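You operate a simulated robot arm through the tools that you are given. There is no shell and no other tool.

You run a simulated two-armed robot. Do the job below in one go: nothing can be reset, and whatever is moved stays where it is left.

Task
Swap the pin in hole 2 of the white plate for a blue rivet and set it.
Fine: the pin goes into the red rack; turn the red dial to the chart's value for that colour; use the red squeezer and park it again; the red valve and the other holes stay as they are.

It is judged by the outcome, as a careful person would: the job done as asked, and still so three seconds after it is handed in. It fails if anything else is knocked over, pushed out of place, dropped, spilled or broken.

Robot
Two 7-joint arms with two-finger grippers on one trunk that stands fixed in place. Base frame: the origin is at the foot of the trunk, x ahead of it, y to its left, z up; the work surface is at about z = 1.05. Units: m, degrees, N and s.
The left shoulder is at [0.025, 0.175, 1.354], the right one opposite. With the tool pointing down near the work surface each hand reaches from about 0.18 to 0.82 m from the base axis, measured 20 degrees to its own side. Payload 2.94 kg a hand.
The TCP of each hand is the grasp point between the finger pads, 0.03 m short of the fingertips. In the tool frame z runs along the fingers and y along their closing line. Largest opening 0.138 m; the body of the gripper starts 0.109 m behind the TCP.
Orientation is that of the tool frame in the base frame, as a unit quaternion [w, x, y, z]. With the fingers straight down and closing along the base's y, the tool's x points along the base's -x, its y along +y and its z along -z.

Tools
- The arms move only by the tool apply_moves. It takes "left_commands", "right_commands" or both (then of equal length, played together; a hand with none holds still); each is a list of rows, each an object (a shift or turn left out is 0, a gripper value left out holds the last) with "travel": the shift along the tool's x, y, z in mm, a list of three; "dr": the turn, a rotation vector about the tool's x, y, z in degrees, a list of three. In form: [{"travel": [dx, dy, dz], "dr": [wx, wy, wz]}, ...]. A call has 1 to 20 rows; each row is the pose to reach, as a shift and turn from the pose commanded when the call began, along the tool's axes at that moment. "left_fingers" and "right_fingers" are, for a hand that has rows, the opening, from 0 (shut) to 1 (fully open), set as the call begins (left out, the last holds). A row lasts 0.2 s, in which the tool goes at most 0.05 m and 8.6 degrees; a call with a longer step from one row to the next is refused whole, and so is a gripper value outside its range. A pose out of reach is approached as far as the arm can. The call stops where the force on the tool passes 40 N (or 10 N more than at its start, if that is more) or the arm is blocked; 0.2 s more then pass. Each finger halts on what it meets, pressing with about 36 N; the grip force reading is that of the motor and also rises with nothing between the fingers. The clock runs only during rows and for 0.2 s after the last one: add rows that repeat a pose to give the fingers time. The reply holds the time, the measured pose of the TCP, the force on the tool along the base axes, the opening and the grip force, in the units named above and with some noise, with the torque about the TCP (base axes, N m) and any sound that the robot's microphone picked up.
- Cameras (640 x 400 px; columns grow to the right, rows downward): "scene" is now at [0.0671, -0.0241, 1.8308]; the picture's right is [-0.30, -0.95, 0.00], its down [-0.70, 0.22, -0.68] and it looks along [0.65, -0.20, -0.73] (base axes); focal length 282 px, centre (320, 200). "left" rides on the left gripper at [0.071, -0.019, -0.146] in its tool frame; the picture's right is [0.26, 0.97, 0.00], its down [-0.85, 0.23, -0.48] and it looks along [-0.46, 0.13, 0.88] (tool axes); focal length 280 px, centre (320, 200). "right" rides on the right gripper at [0.071, 0.019, -0.146] in its tool frame; the picture's right is [-0.26, 0.97, 0.00], its down [-0.85, -0.23, -0.48] and it looks along [-0.46, -0.12, 0.88] (tool axes); focal length 280 px, centre (320, 200). There is no depth. A picture from a camera that has moved, and an enlarged one, comes with that camera's place and axes in the base frame and with its lens.
- snapshot(camera): a new picture of that camera. It takes no simulated time.
- slide_trunk(by): slides the trunk up (or, below 0, down) by that many m; the arms and the scene camera ride with it, the base frame stays. It gives what a move gives, with no picture.
- aim_head(pan, tilt): turns the head with the scene camera to pan (to the left, within 120 degrees either way) and tilt (down, from -29 to 69), counted from straight ahead of the robot. It gives what a move gives.
- zoom(camera, box): a new picture of the part [left, top, right, bottom] of that camera's present view, enlarged. It takes no simulated time.
- close_job(): hands the job in; it is judged then, once.

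Places have to be worked out from the pictures, the camera data and where the tool is seen. Open the grippers and draw the arms clear of the work before you hand the job in, unless the task says otherwise.

The tools are called after "Emit:" by a JSON object that holds its "api" and its "payload". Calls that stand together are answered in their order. apply_moves: Moves the arms, as the interface text tells. Its arguments: {"type":"object","properties":{"left_commands":{"type":"array","items":{"type":"object","properties":{"travel":{"type":"array","items":{"type":"number"}},"dr":{"type":"array","items":{"type":"number"}}}}},"left_fingers":{"type":"number"},"right_commands":{"type":"array","items":{"type":"object","properties":{"travel":{"type":"array","items":{"type":"number"}},"dr":{"type":"array","items":{"type":"number"}}}}},"right_fingers":{"type":"number"}},"required":[]} The other tools are called the same way: slide_trunk (by) slides the trunk up or down; aim_head (pan, tilt) turns the head that bears the scene camera; snapshot (camera) takes a picture; zoom (camera, box) takes an enlarged picture of a part of a camera's view; close_job () hands the job in.

At the start:

```text
t: 0.0
left_position: [0.4625, 0.2178, 1.5141]
left_ee_rot: [0.0, 0.0, 1.0, -0.002]
left_force: [0.2, 0.1, -0.1]
left_torque: [0.01, -0.02, -0.01]
left_finger_gap: 0.138
left_grip_force: 0.1
right_position: [0.6297, -0.2778, 1.4338]
right_ee_rot: [0.0, 0.0, 1.0, 0.0]
right_force: [0.7, -0.2, 0.2]
right_torque: [0.0, 0.0, 0.01]
right_finger_gap: 0.1379
right_grip_force: 0.1
trunk travel left (down, up): [-0.525, 0.209]
head pan, tilt: [-17.4, 47.0]
```

scene: 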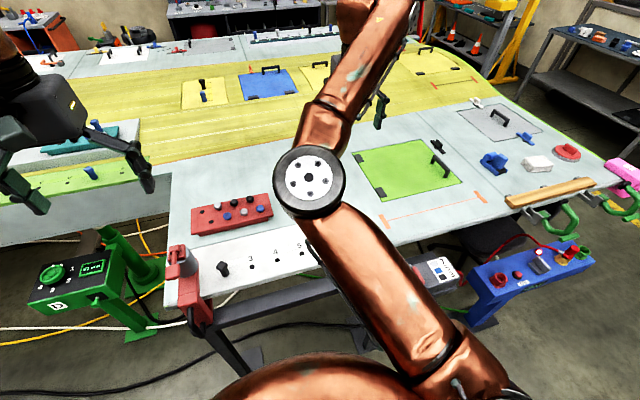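
right: 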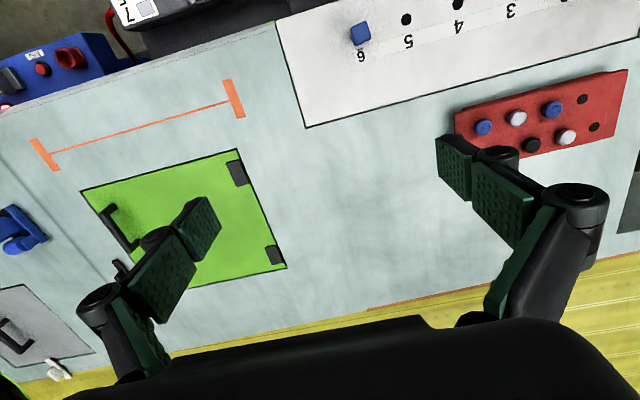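
left: 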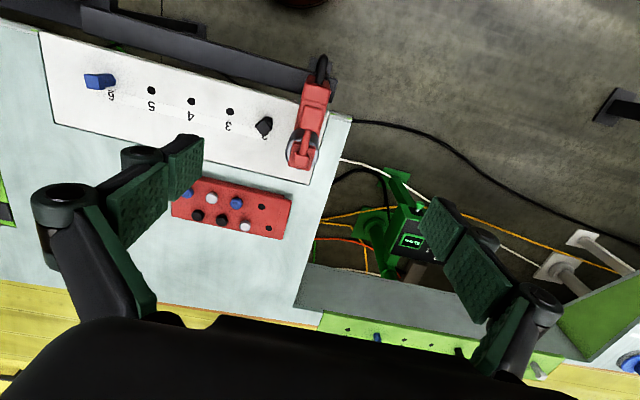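

I start by looking closer at the scene: the white plate, red rack, red squeezer, the chart, dial and valve.

Emit:
{"api": "zoom", "payload": {"camera": "scene", "box": [150, 180, 350, 305]}}

Emit:
{"api": "zoom", "payload": {"camera": "left", "box": [30, 20, 350, 220]}}

Emit:
{"api": "zoom", "payload": {"camera": "scene", "box": [400, 220, 640, 370]}}

Emit:
{"api": "zoom", "payload": {"camera": "scene", "box": [20, 230, 180, 330]}}

```text
3.20 times, centred on (250, 242) of scene
camera zoom: at [0.0671, -0.0241, 1.8308], right [-0.3, -0.95, 0.0], down [-0.7, 0.22, -0.68], along [0.65, -0.2, -0.73], focal length 901 px, centre (544, 64)
```

zoom: 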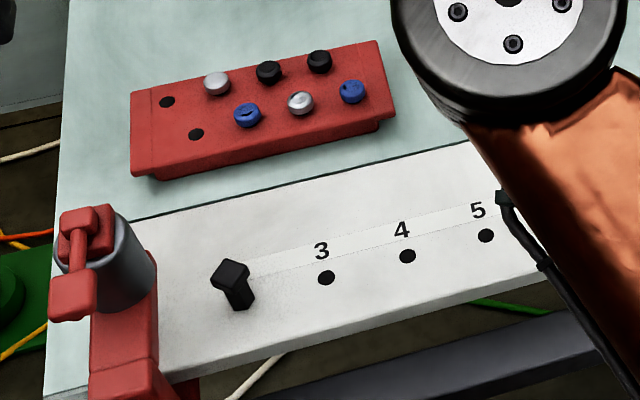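

```text
2.00 times, centred on (190, 120) of left
camera zoom: at [0.3922, 0.1989, 1.6594], right [-0.26, 0.97, 0.0], down [0.85, 0.23, 0.48], along [0.46, 0.12, -0.88], focal length 561 px, centre (580, 360)
```

zoom: 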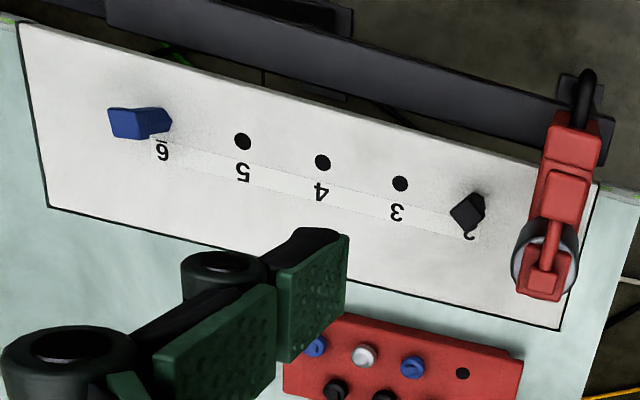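

```text
2.67 times, centred on (520, 295) of scene
camera zoom: at [0.0671, -0.0241, 1.8308], right [-0.3, -0.95, 0.0], down [-0.7, 0.22, -0.68], along [0.65, -0.2, -0.73], focal length 751 px, centre (-213, -53)
```

zoom: 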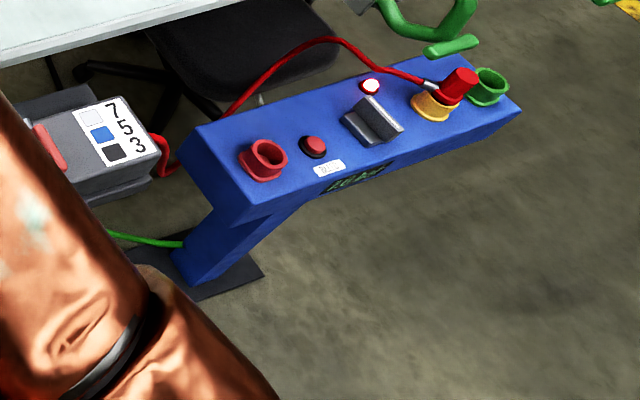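

```text
4.00 times, centred on (100, 280) of scene
camera zoom: at [0.0671, -0.0241, 1.8308], right [-0.3, -0.95, 0.0], down [-0.7, 0.22, -0.68], along [0.65, -0.2, -0.73], focal length 1126 px, centre (1200, -120)
```

zoom: 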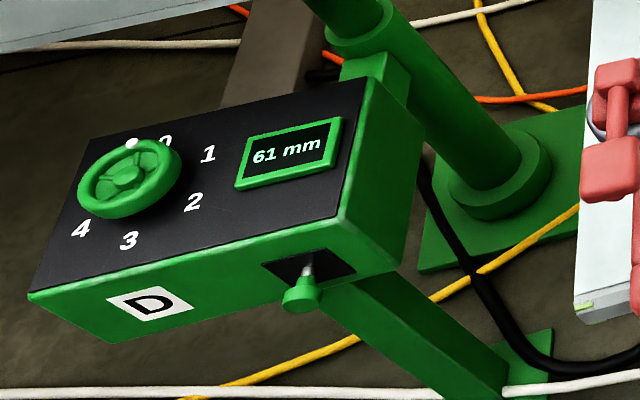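

The copper right arm hides part of the plate and the dial box. I aim the head further down and to the right to look for the dial, chart and valve.

Emit:
{"api": "aim_head", "payload": {"pan": -40, "tilt": 60}}

Emit:
{"api": "snapshot", "payload": {"camera": "scene"}}

```text
t: 0.9
left_position: [0.4626, 0.2179, 1.5138]
left_ee_rot: [0.0, 0.0, 1.0, -0.001]
left_force: [-0.2, 0.0, -0.2]
left_torque: [0.02, -0.03, -0.01]
left_finger_gap: 0.138
left_grip_force: 0.1
right_position: [0.6276, -0.2771, 1.434]
right_ee_rot: [-0.001, 0.0, 1.0, 0.0]
right_force: [-0.1, -0.8, 1.6]
right_torque: [0.01, -0.03, 0.03]
right_finger_gap: 0.138
right_grip_force: 0.0
trunk travel left (down, up): [-0.525, 0.209]
head pan, tilt: [-40.0, 60.0]
```

```text
taken
camera scene: at [0.0422, -0.0431, 1.8141], right [-0.64, -0.77, 0.0], down [-0.66, 0.56, -0.5], along [0.38, -0.32, -0.87], focal length 282 px, centre (320, 200)
```

scene: 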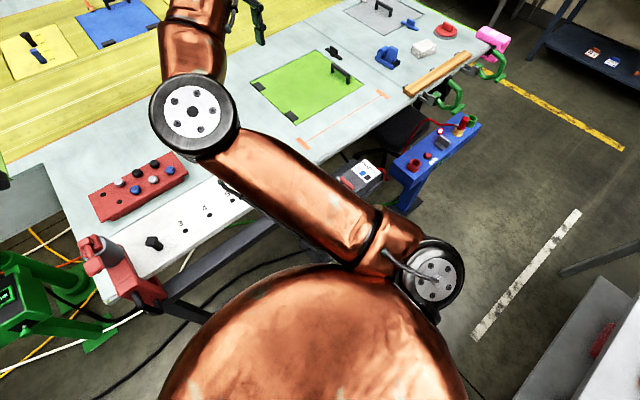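

The right arm blocks my view, so I pull the right hand back and outward, which also lets its camera look at the dial box. The free air there is clear (z about 1.48).

Emit:
{"api": "apply_moves", "payload": {"right_commands": [{"travel": [30, -25, -6]}, {"travel": [60, -50, -12]}, {"travel": [90, -75, -18]}, {"travel": [120, -100, -24]}, {"travel": [150, -125, -30]}, {"travel": [180, -150, -36]}, {"travel": [210, -175, -42]}, {"travel": [240, -200, -48]}, {"travel": [250, -210, -50]}]}}

Emit:
{"api": "snapshot", "payload": {"camera": "right"}}

Emit:
{"api": "snapshot", "payload": {"camera": "scene"}}

```text
t: 2.9
left_position: [0.4619, 0.2176, 1.5145]
left_ee_rot: [0.0, 0.0, 1.0, 0.0]
left_force: [-0.3, -0.3, -0.4]
left_torque: [0.0, 0.0, -0.03]
left_finger_gap: 0.1379
left_grip_force: 0.0
right_position: [0.3771, -0.4881, 1.4846]
right_ee_rot: [0.0, 0.0, 1.0, 0.0]
right_force: [-0.1, 0.2, -0.5]
right_torque: [-0.02, -0.01, 0.01]
right_finger_gap: 0.138
right_grip_force: 0.1
trunk travel left (down, up): [-0.525, 0.209]
head pan, tilt: [-40.0, 60.0]
```

```text
taken
camera right: at [0.306, -0.4682, 1.6309], right [0.26, 0.97, 0.0], down [0.85, -0.23, 0.48], along [0.46, -0.12, -0.88], focal length 280 px, centre (320, 200)
```

right: 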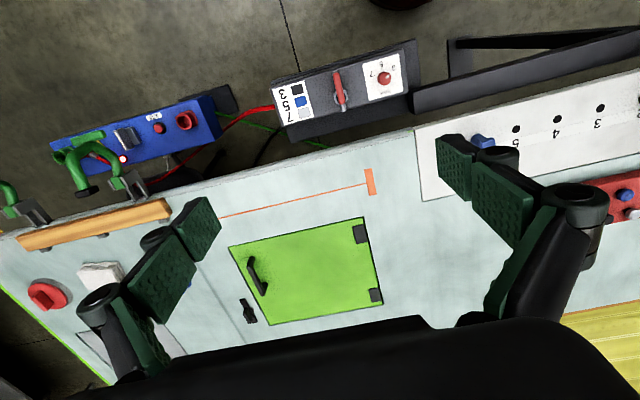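

```text
taken
camera scene: at [0.0422, -0.0436, 1.814], right [-0.64, -0.77, 0.0], down [-0.66, 0.56, -0.5], along [0.38, -0.32, -0.87], focal length 282 px, centre (320, 200)
```

scene: 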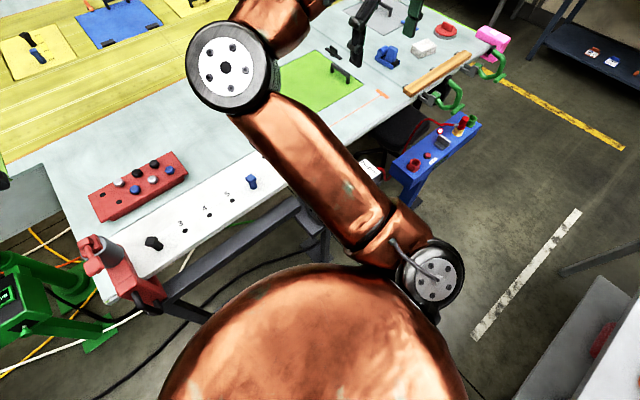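

Now the box with chart, red lever valve and dial is visible; I zoom in on it, and on the plate.

Emit:
{"api": "zoom", "payload": {"camera": "right", "box": [260, 30, 440, 142]}}

Emit:
{"api": "zoom", "payload": {"camera": "scene", "box": [70, 150, 270, 310]}}

Emit:
{"api": "zoom", "payload": {"camera": "right", "box": [40, 80, 280, 230]}}

```text
3.56 times, centred on (350, 86) of right
camera zoom: at [0.306, -0.4682, 1.6309], right [0.26, 0.97, 0.0], down [0.85, -0.23, 0.48], along [0.46, -0.12, -0.88], focal length 997 px, centre (213, 605)
```

zoom: 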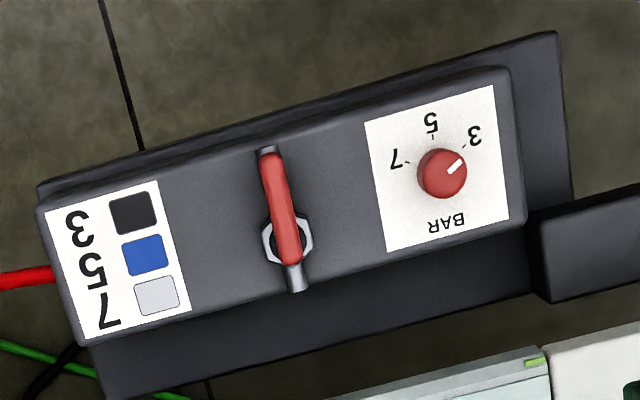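

```text
2.50 times, centred on (170, 230) of scene
camera zoom: at [0.0422, -0.0436, 1.814], right [-0.64, -0.77, 0.0], down [-0.66, 0.56, -0.5], along [0.38, -0.32, -0.87], focal length 704 px, centre (695, 125)
```

zoom: 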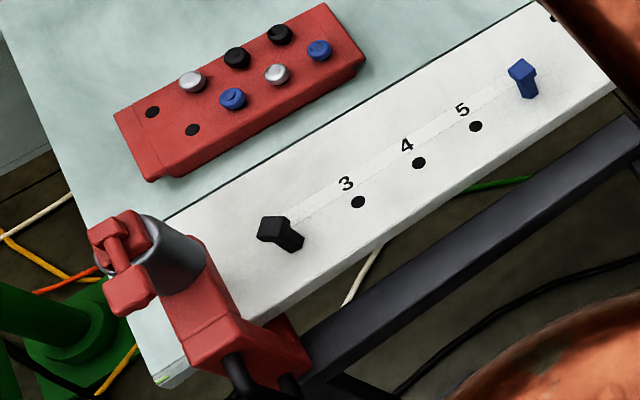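

```text
2.67 times, centred on (160, 155) of right
camera zoom: at [0.306, -0.4682, 1.6309], right [0.26, 0.97, 0.0], down [0.85, -0.23, 0.48], along [0.46, -0.12, -0.88], focal length 748 px, centre (747, 320)
```

zoom: 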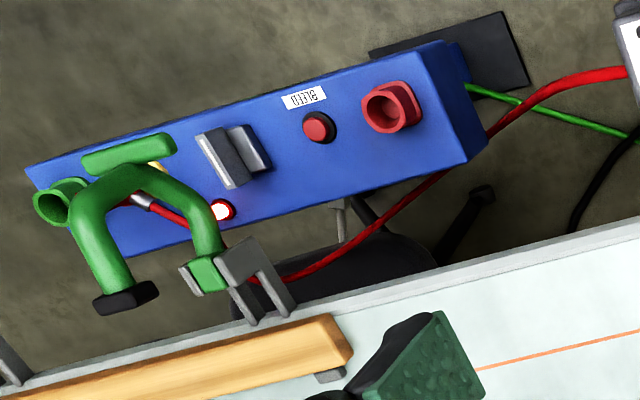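

The dial is at 3 now and must go to 5 (blue). I now look closely at the red squeezer at the plate's left end from the left camera.

Emit:
{"api": "zoom", "payload": {"camera": "left", "box": [240, 40, 380, 200]}}

Emit:
{"api": "aim_head", "payload": {"pan": 10, "tilt": 55}}

Emit:
{"api": "snapshot", "payload": {"camera": "scene"}}

```text
2.50 times, centred on (310, 120) of left
camera zoom: at [0.3921, 0.1985, 1.6595], right [-0.26, 0.97, 0.0], down [0.85, 0.23, 0.48], along [0.46, 0.12, -0.88], focal length 701 px, centre (345, 400)
```

zoom: 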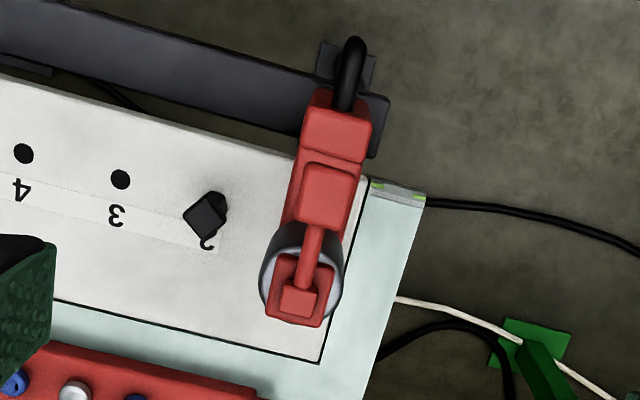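

```text
t: 4.0
left_position: [0.4625, 0.2178, 1.5138]
left_ee_rot: [0.0, 0.0, 1.0, 0.0]
left_force: [0.7, 0.5, -0.7]
left_torque: [0.0, -0.03, -0.01]
left_finger_gap: 0.1379
left_grip_force: 0.0
right_position: [0.3776, -0.4859, 1.4851]
right_ee_rot: [0.0, -0.001, 1.0, 0.0]
right_force: [-0.9, 0.1, -0.9]
right_torque: [-0.02, 0.03, -0.05]
right_finger_gap: 0.1379
right_grip_force: 0.0
trunk travel left (down, up): [-0.525, 0.209]
head pan, tilt: [10.0, 55.0]
```

```text
taken
camera scene: at [0.0621, 0.012, 1.8201], right [0.17, -0.98, 0.0], down [-0.81, -0.14, -0.57], along [0.56, 0.1, -0.82], focal length 282 px, centre (320, 200)
```

scene: 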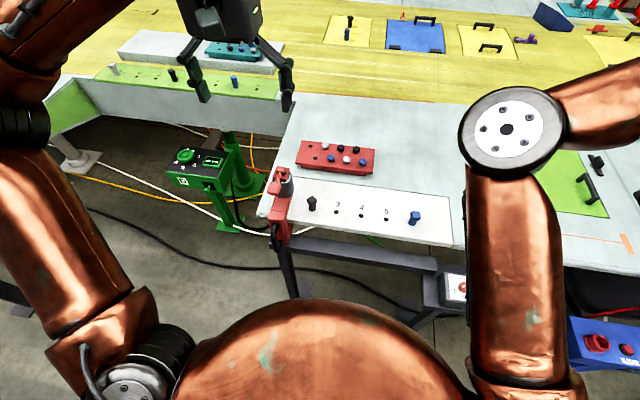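

Emit:
{"api": "zoom", "payload": {"camera": "scene", "box": [240, 130, 440, 255]}}

Emit:
{"api": "zoom", "payload": {"camera": "scene", "box": [250, 150, 330, 250]}}

```text
3.20 times, centred on (340, 192) of scene
camera zoom: at [0.0621, 0.012, 1.8201], right [0.17, -0.98, 0.0], down [-0.81, -0.14, -0.57], along [0.56, 0.1, -0.82], focal length 901 px, centre (256, 224)
```

zoom: 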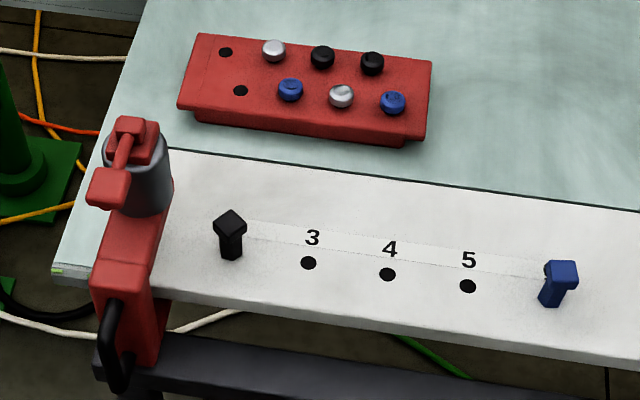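

```text
4.00 times, centred on (290, 200) of scene
camera zoom: at [0.0621, 0.012, 1.8201], right [0.17, -0.98, 0.0], down [-0.81, -0.14, -0.57], along [0.56, 0.1, -0.82], focal length 1126 px, centre (440, 200)
```

zoom: 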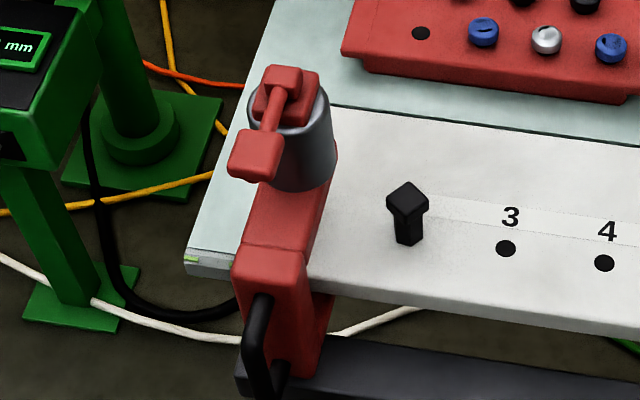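

Triangulating from two views, the plate seems axis-aligned with holes at x≈0.557 and a 0.08 m pitch (hole 2 near y≈0.127). The squeezer's cylinder is at about (0.553, 0.21), its handle near (0.43, 0.215, 1.05). I move the left hand lower and pitch it up to see the squeezer from the front.

Emit:
{"api": "apply_moves", "payload": {"left_commands": [{"travel": [16, 6, 25], "dr": [0, -5, 0]}, {"travel": [32, 12, 50], "dr": [0, -10, 0]}, {"travel": [48, 18, 75], "dr": [0, -15, 0]}, {"travel": [64, 24, 100], "dr": [0, -20, 0]}, {"travel": [80, 30, 125], "dr": [0, -25, 0]}, {"travel": [96, 36, 150], "dr": [0, -30, 0]}, {"travel": [112, 42, 175], "dr": [0, -35, 0]}, {"travel": [128, 50, 200], "dr": [0, -40, 0]}]}}

Emit:
{"api": "snapshot", "payload": {"camera": "left"}}

Emit:
{"api": "snapshot", "payload": {"camera": "scene"}}

```text
t: 5.8
left_position: [0.4135, 0.2026, 1.4155]
left_ee_rot: [0.251, -0.009, 0.968, -0.016]
left_force: [0.5, 0.0, 0.2]
left_torque: [0.08, 0.11, 0.04]
left_finger_gap: 0.1379
left_grip_force: 0.0
left hand out of reach, approached as far as the arm can: row 5, 6, 7, 8
right_position: [0.3842, -0.4899, 1.4815]
right_ee_rot: [-0.003, 0.0, 1.0, 0.002]
right_force: [1.6, 0.2, -1.4]
right_torque: [0.08, 0.19, 0.01]
right_finger_gap: 0.1379
right_grip_force: 0.1
trunk travel left (down, up): [-0.525, 0.209]
head pan, tilt: [10.0, 55.0]
```

```text
taken
camera left: at [0.2823, 0.1854, 1.5077], right [-0.24, 0.96, -0.16], down [0.51, 0.27, 0.82], along [0.83, 0.12, -0.55], focal length 280 px, centre (320, 200)
```

left: 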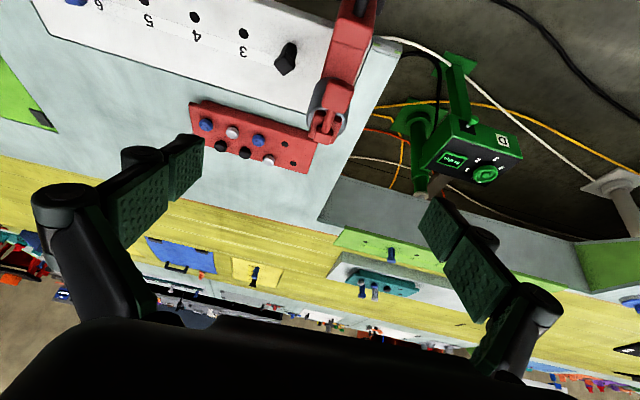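

```text
taken
camera scene: at [0.0683, 0.0087, 1.8198], right [0.18, -0.98, 0.0], down [-0.81, -0.14, -0.57], along [0.56, 0.1, -0.82], focal length 282 px, centre (320, 200)
```

scene: 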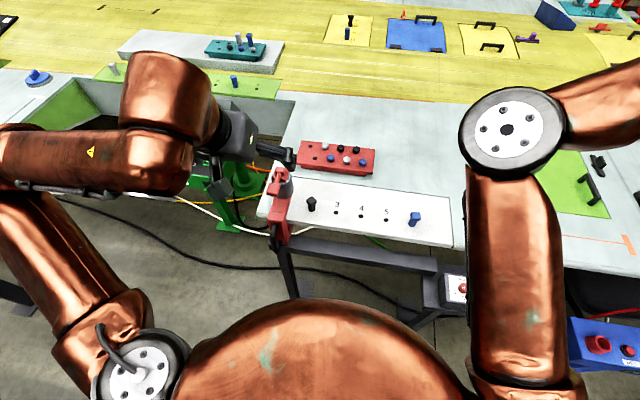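

The pitched pose was at the limit of reach. I zoom this view anyway, since it shows the squeezer's side from above.

Emit:
{"api": "zoom", "payload": {"camera": "left", "box": [230, 0, 430, 170]}}

Emit:
{"api": "zoom", "payload": {"camera": "scene", "box": [250, 130, 490, 330]}}

```text
2.35 times, centred on (330, 85) of left
camera zoom: at [0.2823, 0.1854, 1.5077], right [-0.24, 0.96, -0.16], down [0.51, 0.27, 0.82], along [0.83, 0.12, -0.55], focal length 660 px, centre (296, 471)
```

zoom: 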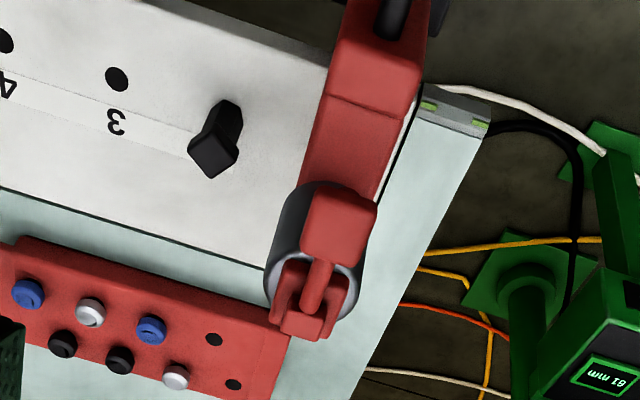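

```text
2.00 times, centred on (370, 230) of scene
camera zoom: at [0.0683, 0.0087, 1.8198], right [0.18, -0.98, 0.0], down [-0.81, -0.14, -0.57], along [0.56, 0.1, -0.82], focal length 563 px, centre (220, 140)
```

zoom: 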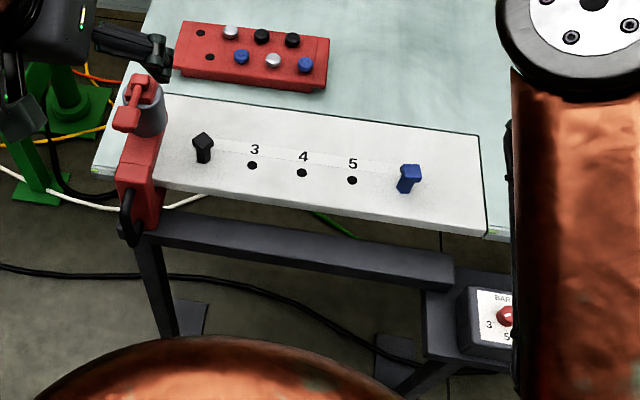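

The squeezer is a C-frame on a rail, with a lever paddle on top of the cylinder and a black handle in front. I now bring the left hand back to tool-down; first a small return turn to see how the commanded pose behaves.

Emit:
{"api": "apply_moves", "payload": {"left_commands": [{"travel": [0, 0, 0], "dr": [0, 5, 0]}]}}

```text
t: 6.2
left_position: [0.409, 0.2096, 1.416]
left_ee_rot: [0.209, -0.011, 0.978, -0.017]
left_force: [-0.2, 0.2, 0.3]
left_torque: [-0.14, -0.01, -0.02]
left_finger_gap: 0.1381
left_grip_force: 0.0
right_position: [0.3766, -0.4821, 1.4879]
right_ee_rot: [0.001, 0.0, 1.0, -0.002]
right_force: [-0.5, 1.5, 0.7]
right_torque: [-0.11, -0.01, -0.02]
right_finger_gap: 0.1378
right_grip_force: 0.0
trunk travel left (down, up): [-0.525, 0.209]
head pan, tilt: [10.0, 55.0]
```

The commanded pose follows the clipped one. I turn the left hand fully back to tool-down and move it to about (0.50, 0.17, 1.36) for a close look at the pin and squeezer.

Emit:
{"api": "apply_moves", "payload": {"left_commands": [{"travel": [-15, -10, 22], "dr": [-0.5, 6, 0.3]}, {"travel": [-30, -20, 44], "dr": [-1, 12, 0.6]}, {"travel": [-45, -30, 66], "dr": [-1.5, 18, 0.9]}, {"travel": [-60, -40, 88], "dr": [-2, 24.1, 1.3]}, {"travel": [-60, -40, 88], "dr": [-2, 24.1, 1.3]}]}}

Emit:
{"api": "snapshot", "payload": {"camera": "left"}}

```text
t: 7.4
left_position: [0.5018, 0.1654, 1.3636]
left_ee_rot: [0.001, 0.002, 1.0, 0.001]
left_force: [-0.9, 0.3, 0.5]
left_torque: [0.0, -0.08, 0.04]
left_finger_gap: 0.1381
left_grip_force: 0.1
right_position: [0.3757, -0.4865, 1.4844]
right_ee_rot: [0.001, -0.001, 1.0, -0.001]
right_force: [-0.1, 0.7, 0.6]
right_torque: [-0.01, -0.04, 0.01]
right_finger_gap: 0.1379
right_grip_force: 0.0
trunk travel left (down, up): [-0.525, 0.209]
head pan, tilt: [10.0, 55.0]
```

```text
taken
camera left: at [0.4307, 0.147, 1.5088], right [-0.26, 0.97, 0.0], down [0.85, 0.23, 0.48], along [0.46, 0.12, -0.88], focal length 280 px, centre (320, 200)
```

left: 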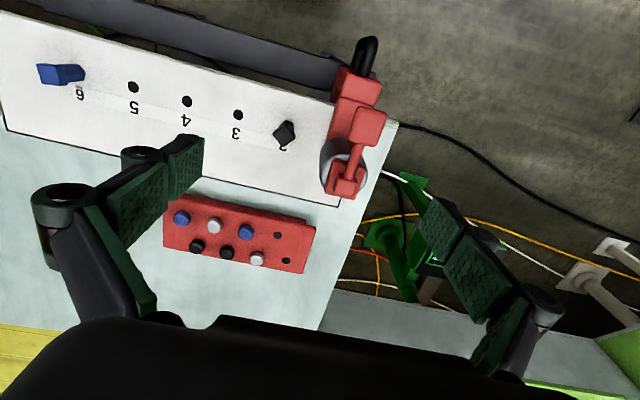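

Emit:
{"api": "zoom", "payload": {"camera": "left", "box": [220, 20, 420, 145]}}

Emit:
{"api": "zoom", "payload": {"camera": "left", "box": [150, 90, 350, 290]}}

Emit:
{"api": "zoom", "payload": {"camera": "left", "box": [220, 100, 380, 200]}}

```text
3.20 times, centred on (320, 82) of left
camera zoom: at [0.4307, 0.147, 1.5088], right [-0.26, 0.97, 0.0], down [0.85, 0.23, 0.48], along [0.46, 0.12, -0.88], focal length 897 px, centre (320, 576)
```

zoom: 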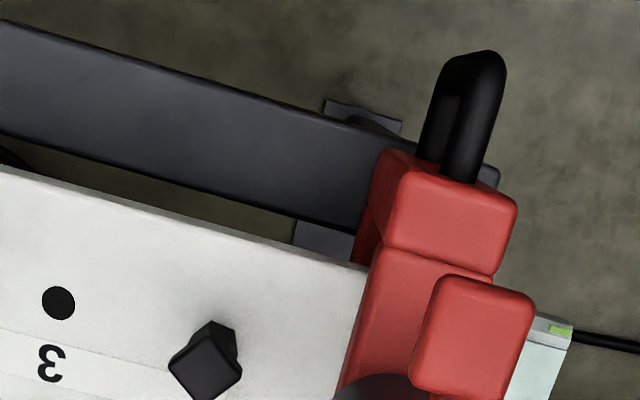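

```text
2.00 times, centred on (250, 190) of left
camera zoom: at [0.4307, 0.147, 1.5088], right [-0.26, 0.97, 0.0], down [0.85, 0.23, 0.48], along [0.46, 0.12, -0.88], focal length 561 px, centre (460, 220)
```

zoom: 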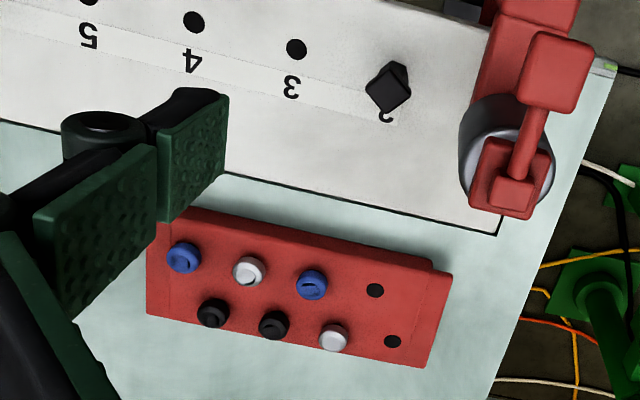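

```text
4.00 times, centred on (300, 150) of left
camera zoom: at [0.4307, 0.147, 1.5088], right [-0.26, 0.97, 0.0], down [0.85, 0.23, 0.48], along [0.46, 0.12, -0.88], focal length 1122 px, centre (400, 400)
```

zoom: 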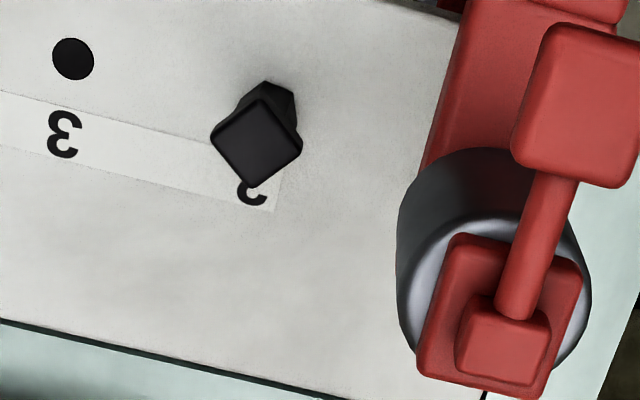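

The black pin's head is a ~24 mm cube at about (0.556, 0.125), top z≈1.10, yawed so its faces lie at ~52°/142°. I turn the left hand +52° about vertical (keeps the camera away from the squeezer), narrow the fingers, and hover above the pin to verify.

Emit:
{"api": "apply_moves", "payload": {"left_commands": [{"travel": [-6, -5, 8], "dr": [0, 0, -6.5]}, {"travel": [-13, -10, 16], "dr": [0, 0, -13]}, {"travel": [-20, -15, 24], "dr": [0, 0, -19.5]}, {"travel": [-27, -20, 32], "dr": [0, 0, -26]}, {"travel": [-34, -25, 40], "dr": [0, 0, -32.5]}, {"travel": [-41, -30, 48], "dr": [0, 0, -39]}, {"travel": [-48, -35, 56], "dr": [0, 0, -45.5]}, {"travel": [-55, -40, 64], "dr": [0, 0, -52]}, {"travel": [-55, -40, 64], "dr": [0, 0, -52]}], "left_fingers": 0.45}}

Emit:
{"api": "snapshot", "payload": {"camera": "left"}}

Emit:
{"api": "snapshot", "payload": {"camera": "scene"}}

```text
t: 9.4
left_position: [0.5553, 0.1255, 1.2998]
left_ee_rot: [0.001, -0.437, 0.899, 0.001]
left_force: [-0.2, -0.4, -0.6]
left_torque: [0.0, 0.01, 0.01]
left_finger_gap: 0.0623
left_grip_force: 0.0
right_position: [0.3771, -0.4884, 1.4839]
right_ee_rot: [0.0, 0.0, 1.0, 0.0]
right_force: [0.7, -0.6, 0.1]
right_torque: [0.02, -0.01, 0.0]
right_finger_gap: 0.1381
right_grip_force: 0.0
trunk travel left (down, up): [-0.525, 0.209]
head pan, tilt: [10.0, 55.0]
```

```text
taken
camera left: at [0.5278, 0.0582, 1.4451], right [-0.92, 0.39, 0.0], down [0.34, 0.81, 0.48], along [0.19, 0.44, -0.88], focal length 280 px, centre (320, 200)
```

left: 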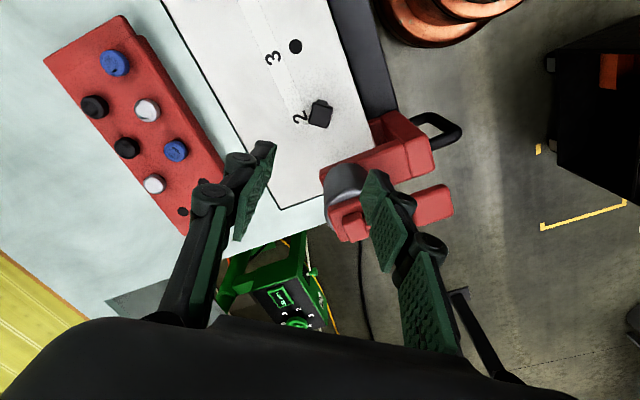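

```text
taken
camera scene: at [0.0617, 0.0121, 1.8201], right [0.17, -0.98, 0.0], down [-0.81, -0.14, -0.57], along [0.56, 0.1, -0.82], focal length 282 px, centre (320, 200)
```

scene: 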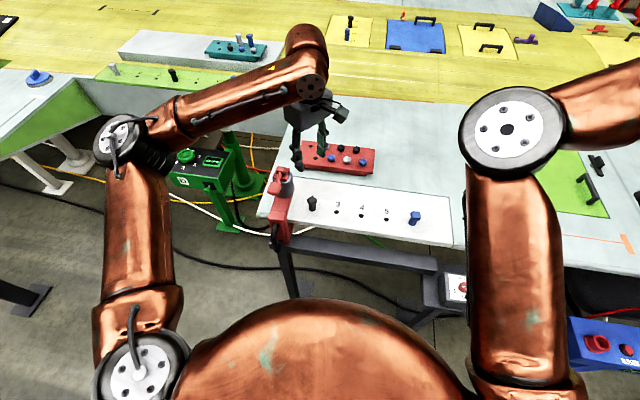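

The hand hovers above with the fingers along the right diagonal. I zoom for precise pin and lever geometry.

Emit:
{"api": "zoom", "payload": {"camera": "left", "box": [240, 20, 400, 120]}}

Emit:
{"api": "zoom", "payload": {"camera": "left", "box": [300, 90, 480, 250]}}

Emit:
{"api": "zoom", "payload": {"camera": "left", "box": [30, 0, 240, 240]}}

Emit:
{"api": "zoom", "payload": {"camera": "scene", "box": [240, 90, 440, 215]}}

```text
4.00 times, centred on (320, 70) of left
camera zoom: at [0.5278, 0.0582, 1.4451], right [-0.92, 0.39, 0.0], down [0.34, 0.81, 0.48], along [0.19, 0.44, -0.88], focal length 1122 px, centre (320, 720)
```

zoom: 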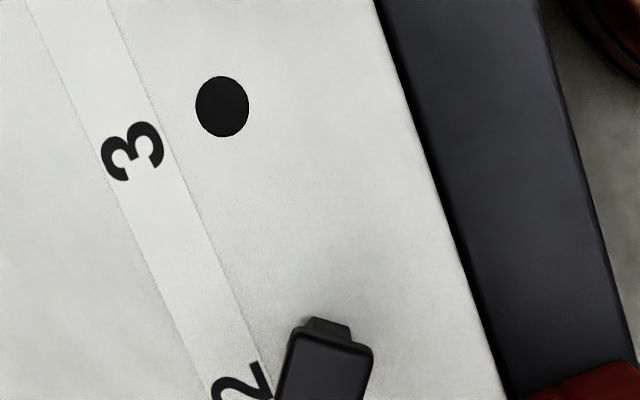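

```text
2.50 times, centred on (390, 170) of left
camera zoom: at [0.5278, 0.0582, 1.4451], right [-0.92, 0.39, 0.0], down [0.34, 0.81, 0.48], along [0.19, 0.44, -0.88], focal length 701 px, centre (145, 275)
```

zoom: 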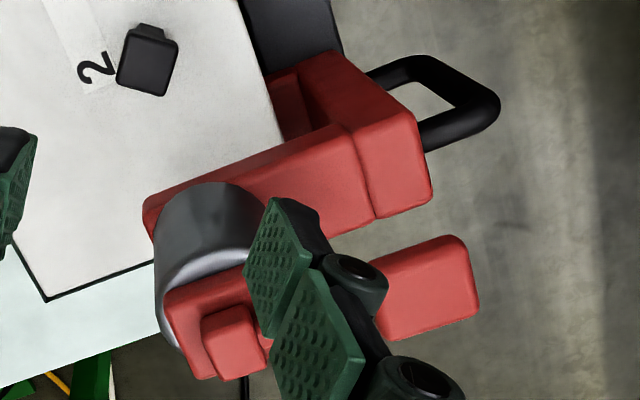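

```text
1.67 times, centred on (135, 120) of left
camera zoom: at [0.5278, 0.0582, 1.4451], right [-0.92, 0.39, 0.0], down [0.34, 0.81, 0.48], along [0.19, 0.44, -0.88], focal length 467 px, centre (628, 333)
```

zoom: 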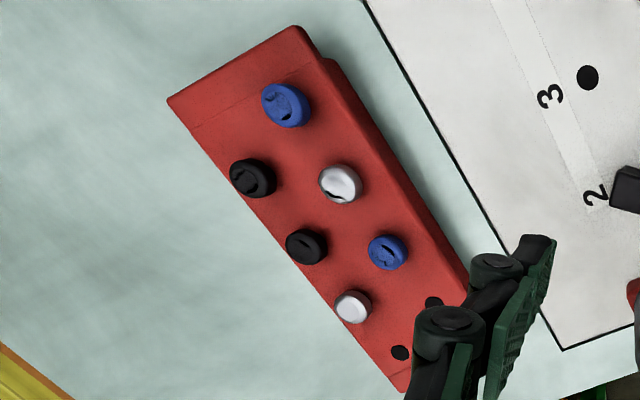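

```text
3.20 times, centred on (340, 152) of scene
camera zoom: at [0.0617, 0.0121, 1.8201], right [0.17, -0.98, 0.0], down [-0.81, -0.14, -0.57], along [0.56, 0.1, -0.82], focal length 901 px, centre (256, 352)
```

zoom: 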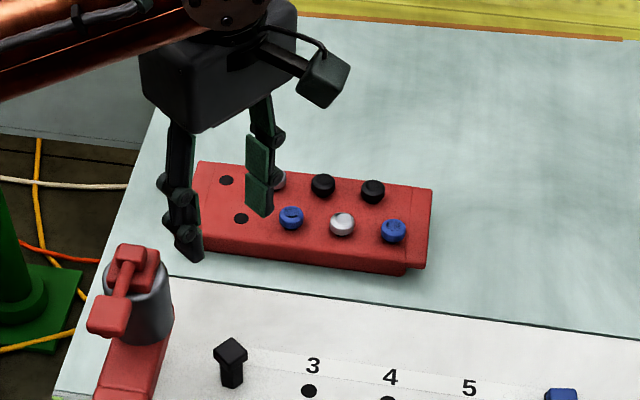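

The pin head center comes out at about (0.5545, 0.123), top z≈1.104. I descend over it in two stages with the fingers open 62 mm; first to z≈1.15.

Emit:
{"api": "apply_moves", "payload": {"left_commands": [{"travel": [2, -0.5, 30]}, {"travel": [2, -0.5, 60]}, {"travel": [2, -0.5, 90]}, {"travel": [2, -0.5, 120]}, {"travel": [2, -0.5, 150]}, {"travel": [2, -0.5, 150]}]}}

Emit:
{"api": "snapshot", "payload": {"camera": "left"}}

Emit:
{"api": "zoom", "payload": {"camera": "scene", "box": [240, 110, 400, 210]}}

```text
t: 10.8
left_position: [0.5547, 0.1217, 1.1505]
left_ee_rot: [0.001, -0.437, 0.899, 0.001]
left_force: [-0.5, 0.7, 0.1]
left_torque: [-0.01, 0.0, -0.03]
left_finger_gap: 0.0623
left_grip_force: 0.1
right_position: [0.3779, -0.4874, 1.4862]
right_ee_rot: [0.0, 0.0, 1.0, 0.0]
right_force: [0.1, 0.0, 0.2]
right_torque: [0.01, -0.02, -0.01]
right_finger_gap: 0.1382
right_grip_force: 0.0
trunk travel left (down, up): [-0.525, 0.209]
head pan, tilt: [10.0, 55.0]
```

```text
taken
camera left: at [0.5259, 0.0555, 1.2956], right [-0.92, 0.39, 0.0], down [0.34, 0.81, 0.48], along [0.19, 0.44, -0.88], focal length 280 px, centre (320, 200)
```

left: 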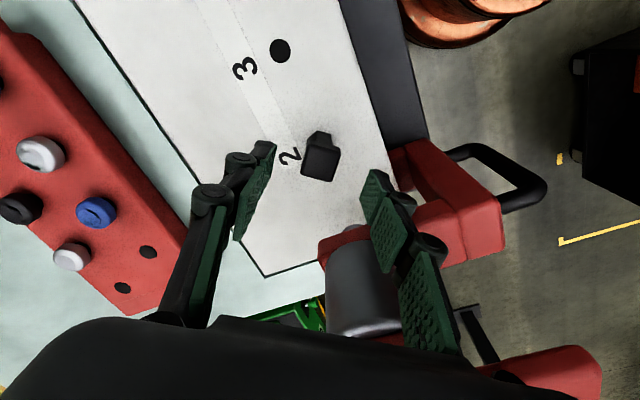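

```text
4.00 times, centred on (320, 160) of scene
camera zoom: at [0.0618, 0.0117, 1.8201], right [0.17, -0.98, 0.0], down [-0.81, -0.14, -0.57], along [0.56, 0.1, -0.82], focal length 1126 px, centre (320, 360)
```

zoom: 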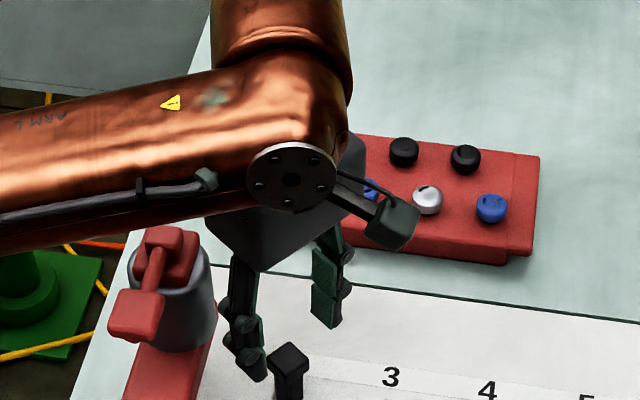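

The pin sits centered between the fingers. I go down the last 46 mm and then close on the head.

Emit:
{"api": "apply_moves", "payload": {"left_commands": [{"travel": [-1, 1, 16]}, {"travel": [-1, 1, 32]}, {"travel": [-1, 1, 46]}, {"travel": [-1, 1, 46]}]}}

Emit:
{"api": "apply_moves", "payload": {"left_commands": [{"travel": [0, 0, 0]}, {"travel": [0, 0, 0]}, {"travel": [0, 0, 0]}, {"travel": [0, 0, 0]}], "left_fingers": 0.1}}

Emit:
{"api": "snapshot", "payload": {"camera": "left"}}

```text
t: 11.8
left_position: [0.5538, 0.125, 1.1034]
left_ee_rot: [0.001, -0.436, 0.9, 0.001]
left_force: [-0.1, -0.3, 0.6]
left_torque: [0.0, -0.03, -0.02]
left_finger_gap: 0.062
left_grip_force: 0.0
right_position: [0.3769, -0.4885, 1.4845]
right_ee_rot: [0.0, 0.0, 1.0, 0.0]
right_force: [-0.1, -0.7, 0.5]
right_torque: [-0.01, 0.01, -0.03]
right_finger_gap: 0.138
right_grip_force: 0.0
trunk travel left (down, up): [-0.525, 0.209]
head pan, tilt: [10.0, 55.0]
```

```text
t: 12.8
left_position: [0.5545, 0.1249, 1.1038]
left_ee_rot: [0.001, -0.437, 0.9, 0.002]
left_force: [1.0, 0.4, 0.1]
left_torque: [-0.02, 0.0, -0.01]
left_finger_gap: 0.0242
left_grip_force: 36.2
right_position: [0.3789, -0.4871, 1.4846]
right_ee_rot: [-0.001, 0.0, 1.0, 0.0]
right_force: [0.3, 0.0, 0.4]
right_torque: [0.0, 0.0, -0.01]
right_finger_gap: 0.1381
right_grip_force: 0.1
trunk travel left (down, up): [-0.525, 0.209]
head pan, tilt: [10.0, 55.0]
```

```text
taken
camera left: at [0.5265, 0.0581, 1.2489], right [-0.92, 0.39, 0.0], down [0.34, 0.81, 0.48], along [0.19, 0.44, -0.88], focal length 280 px, centre (320, 200)
```

left: 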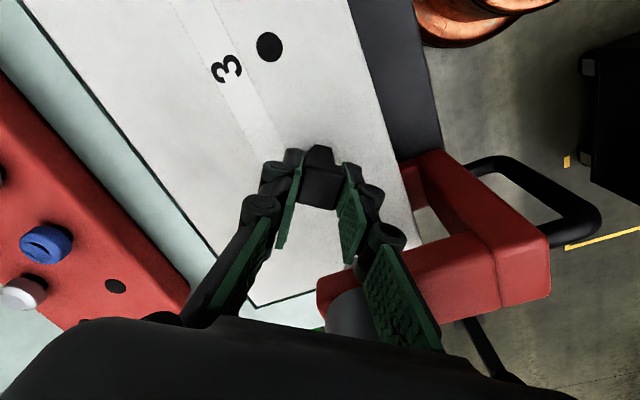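

The head is gripped at 24.2 mm with 36 N. I pull straight up in small steps.

Emit:
{"api": "apply_moves", "payload": {"left_commands": [{"travel": [0, 0, -4]}, {"travel": [0, 0, -8]}, {"travel": [0, 0, -14]}, {"travel": [0, 0, -20]}, {"travel": [0, 0, -20]}]}}

Emit:
{"api": "snapshot", "payload": {"camera": "left"}}

Emit:
{"api": "zoom", "payload": {"camera": "scene", "box": [260, 140, 400, 230]}}

```text
t: 14.0
left_position: [0.5558, 0.1244, 1.1243]
left_ee_rot: [0.002, -0.437, 0.9, 0.0]
left_force: [0.1, 0.4, -0.5]
left_torque: [-0.03, 0.02, 0.02]
left_finger_gap: 0.024
left_grip_force: 36.4
right_position: [0.3793, -0.4879, 1.4853]
right_ee_rot: [0.0, 0.0, 1.0, -0.001]
right_force: [1.3, -0.4, 0.9]
right_torque: [0.04, 0.0, 0.0]
right_finger_gap: 0.1378
right_grip_force: 0.0
trunk travel left (down, up): [-0.525, 0.209]
head pan, tilt: [10.0, 55.0]
```

```text
taken
camera left: at [0.5273, 0.0579, 1.2691], right [-0.92, 0.39, 0.0], down [0.34, 0.81, 0.48], along [0.19, 0.44, -0.88], focal length 280 px, centre (320, 200)
```

left: 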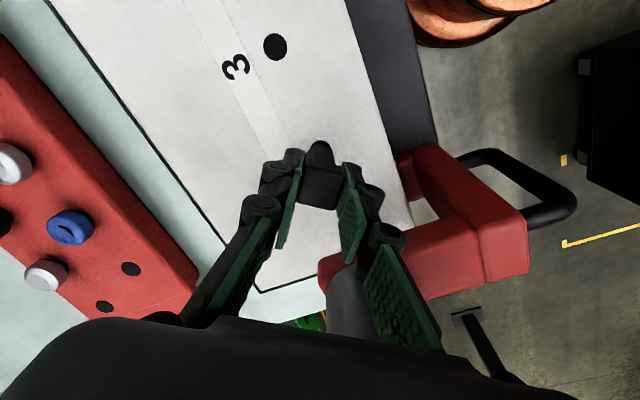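

```text
4.44 times, centred on (330, 185) of scene
camera zoom: at [0.0622, 0.012, 1.8201], right [0.17, -0.98, 0.0], down [-0.81, -0.14, -0.57], along [0.56, 0.1, -0.82], focal length 1251 px, centre (276, 267)
```

zoom: 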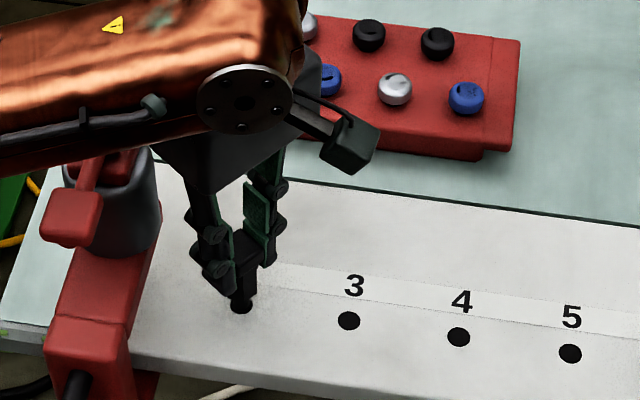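

The pin is sliding out freely. I keep lifting straight up to clear the hole.

Emit:
{"api": "apply_moves", "payload": {"left_commands": [{"travel": [0, 0, -15]}, {"travel": [0, 0, -30]}, {"travel": [0, 0, -50]}, {"travel": [0, 0, -75]}, {"travel": [0, 0, -100]}, {"travel": [0, 0, -125]}, {"travel": [0, 0, -125]}]}}

Emit:
{"api": "snapshot", "payload": {"camera": "left"}}

Emit:
{"api": "zoom", "payload": {"camera": "scene", "box": [240, 100, 420, 220]}}

```text
t: 15.6
left_position: [0.5528, 0.1265, 1.25]
left_ee_rot: [0.0, -0.436, 0.9, 0.001]
left_force: [-0.3, 0.3, -0.3]
left_torque: [0.01, 0.02, -0.03]
left_finger_gap: 0.0244
left_grip_force: 35.3
right_position: [0.3787, -0.4878, 1.4852]
right_ee_rot: [0.0, 0.0, 1.0, 0.0]
right_force: [-0.6, -0.7, -0.3]
right_torque: [-0.02, 0.04, 0.02]
right_finger_gap: 0.138
right_grip_force: 0.1
trunk travel left (down, up): [-0.525, 0.209]
head pan, tilt: [10.0, 55.0]
```

```text
taken
camera left: at [0.5255, 0.0596, 1.3942], right [-0.92, 0.39, 0.0], down [0.34, 0.81, 0.48], along [0.19, 0.44, -0.88], focal length 280 px, centre (320, 200)
```

left: 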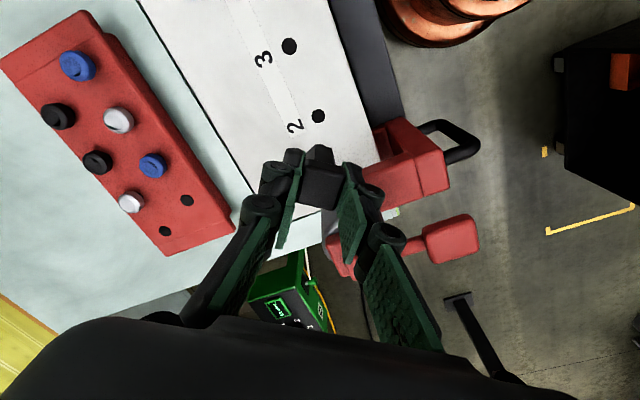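

```text
3.33 times, centred on (330, 160) of scene
camera zoom: at [0.0626, 0.0121, 1.82], right [0.17, -0.98, 0.0], down [-0.81, -0.14, -0.57], along [0.56, 0.1, -0.82], focal length 938 px, centre (287, 333)
```

zoom: 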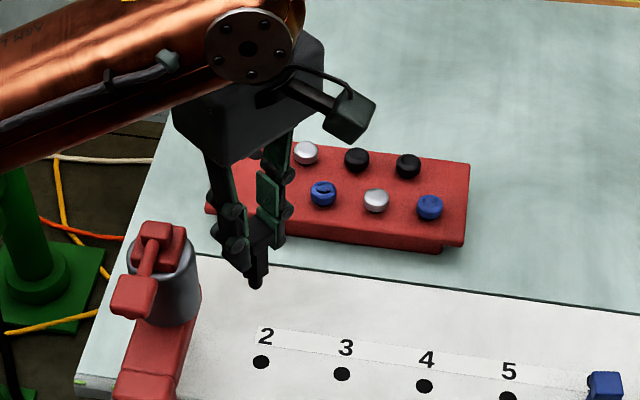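

The pin is out; its tip is about 80 mm below the TCP. The rack is axis-aligned with its free front hole at about (0.7485, 0.151), top z≈1.081. I zoom on the held pin to measure its offset in the grip.

Emit:
{"api": "zoom", "payload": {"camera": "left", "box": [260, 110, 400, 220]}}

Emit:
{"api": "zoom", "payload": {"camera": "left", "box": [0, 0, 240, 260]}}

```text
3.64 times, centred on (330, 165) of left
camera zoom: at [0.5255, 0.0596, 1.3942], right [-0.92, 0.39, 0.0], down [0.34, 0.81, 0.48], along [0.19, 0.44, -0.88], focal length 1020 px, centre (284, 327)
```

zoom: 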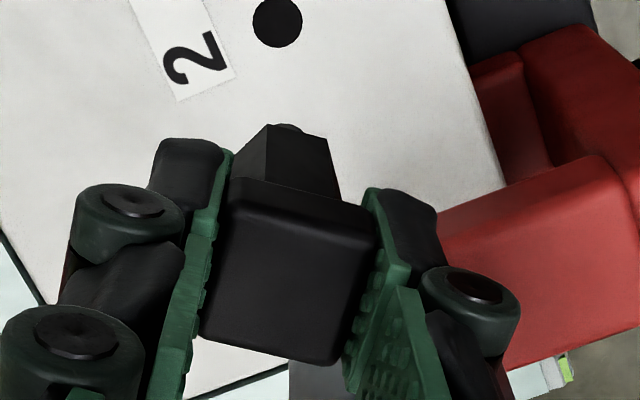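

```text
1.54 times, centred on (120, 130) of left
camera zoom: at [0.5255, 0.0596, 1.3942], right [-0.92, 0.39, 0.0], down [0.34, 0.81, 0.48], along [0.19, 0.44, -0.88], focal length 431 px, centre (628, 308)
```

zoom: 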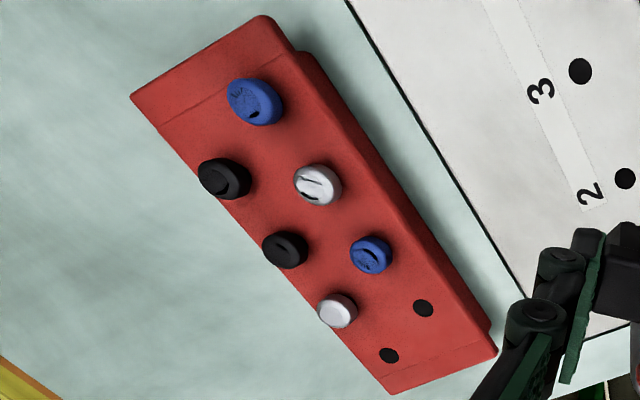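

The pin is held about 2–3 mm toward the camera side of the TCP. I carry it over the free front rack hole, staying high, then lower to about 30 mm above it to check alignment.

Emit:
{"api": "apply_moves", "payload": {"left_commands": [{"travel": [-24, -23, 0]}, {"travel": [-48, -46, 0]}, {"travel": [-72, -69, 0]}, {"travel": [-96, -92, 0]}, {"travel": [-120, -115, 0]}, {"travel": [-143, -136.6, 10]}, {"travel": [-143, -136.6, 30]}, {"travel": [-143, -136.6, 50]}, {"travel": [-143, -136.6, 50]}]}}

Emit:
{"api": "snapshot", "payload": {"camera": "left"}}

Emit:
{"api": "zoom", "payload": {"camera": "scene", "box": [270, 100, 400, 190]}}

```text
t: 17.6
left_position: [0.7495, 0.1534, 1.2001]
left_ee_rot: [0.001, -0.437, 0.899, 0.001]
left_force: [0.0, 0.0, -0.9]
left_torque: [-0.01, 0.03, -0.01]
left_finger_gap: 0.0243
left_grip_force: 36.2
right_position: [0.3774, -0.4874, 1.4848]
right_ee_rot: [0.0, 0.0, 1.0, 0.0]
right_force: [-0.9, -0.8, -0.6]
right_torque: [0.03, 0.0, 0.01]
right_finger_gap: 0.1382
right_grip_force: 0.0
trunk travel left (down, up): [-0.525, 0.209]
head pan, tilt: [10.0, 55.0]
```

```text
taken
camera left: at [0.7213, 0.0864, 1.3446], right [-0.92, 0.39, 0.0], down [0.34, 0.81, 0.48], along [0.19, 0.44, -0.88], focal length 280 px, centre (320, 200)
```

left: 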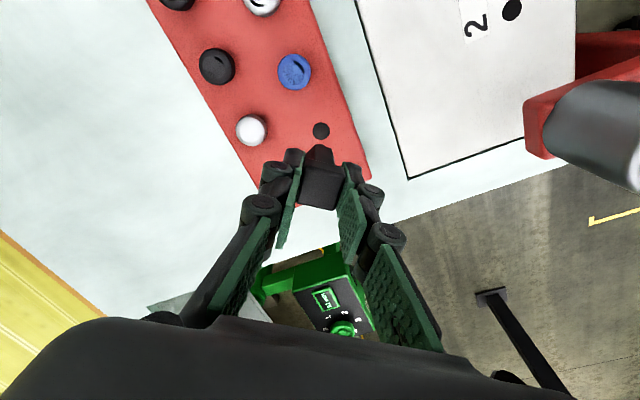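

```text
4.44 times, centred on (335, 145) of scene
camera zoom: at [0.062, 0.0112, 1.8201], right [0.17, -0.98, 0.0], down [-0.81, -0.14, -0.57], along [0.56, 0.1, -0.82], focal length 1251 px, centre (253, 444)
```

zoom: 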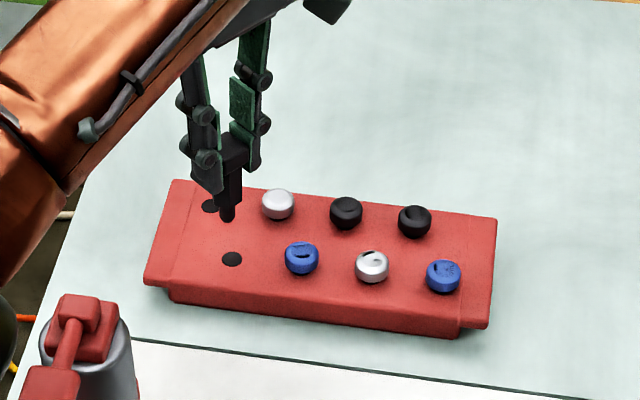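

I zoom the left view to see the pin tip against the rack hole.

Emit:
{"api": "zoom", "payload": {"camera": "left", "box": [270, 100, 380, 200]}}

Emit:
{"api": "zoom", "payload": {"camera": "scene", "box": [300, 120, 340, 165]}}

Emit:
{"api": "snapshot", "payload": {"camera": "scene"}}

```text
4.00 times, centred on (325, 150) of left
camera zoom: at [0.7213, 0.0864, 1.3446], right [-0.92, 0.39, 0.0], down [0.34, 0.81, 0.48], along [0.19, 0.44, -0.88], focal length 1122 px, centre (300, 400)
```

zoom: 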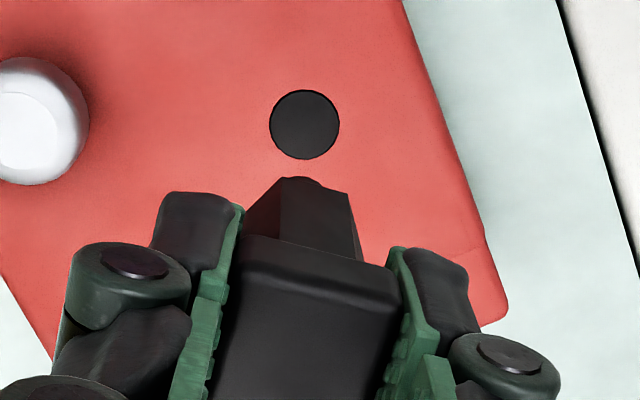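

```text
8.89 times, centred on (320, 142) of scene
camera zoom: at [0.062, 0.0112, 1.8201], right [0.17, -0.98, 0.0], down [-0.81, -0.14, -0.57], along [0.56, 0.1, -0.82], focal length 2503 px, centre (320, 711)
```

zoom: 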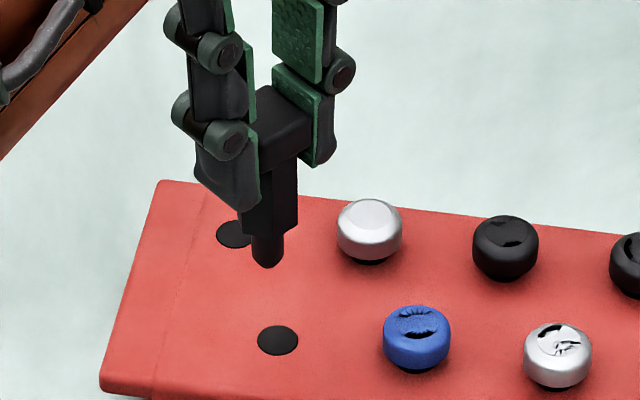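

```text
taken
camera scene: at [0.062, 0.0112, 1.8201], right [0.17, -0.98, 0.0], down [-0.81, -0.14, -0.57], along [0.56, 0.1, -0.82], focal length 282 px, centre (320, 200)
```

scene: 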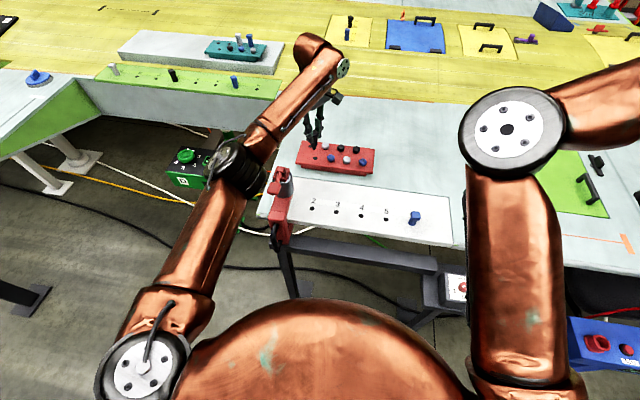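

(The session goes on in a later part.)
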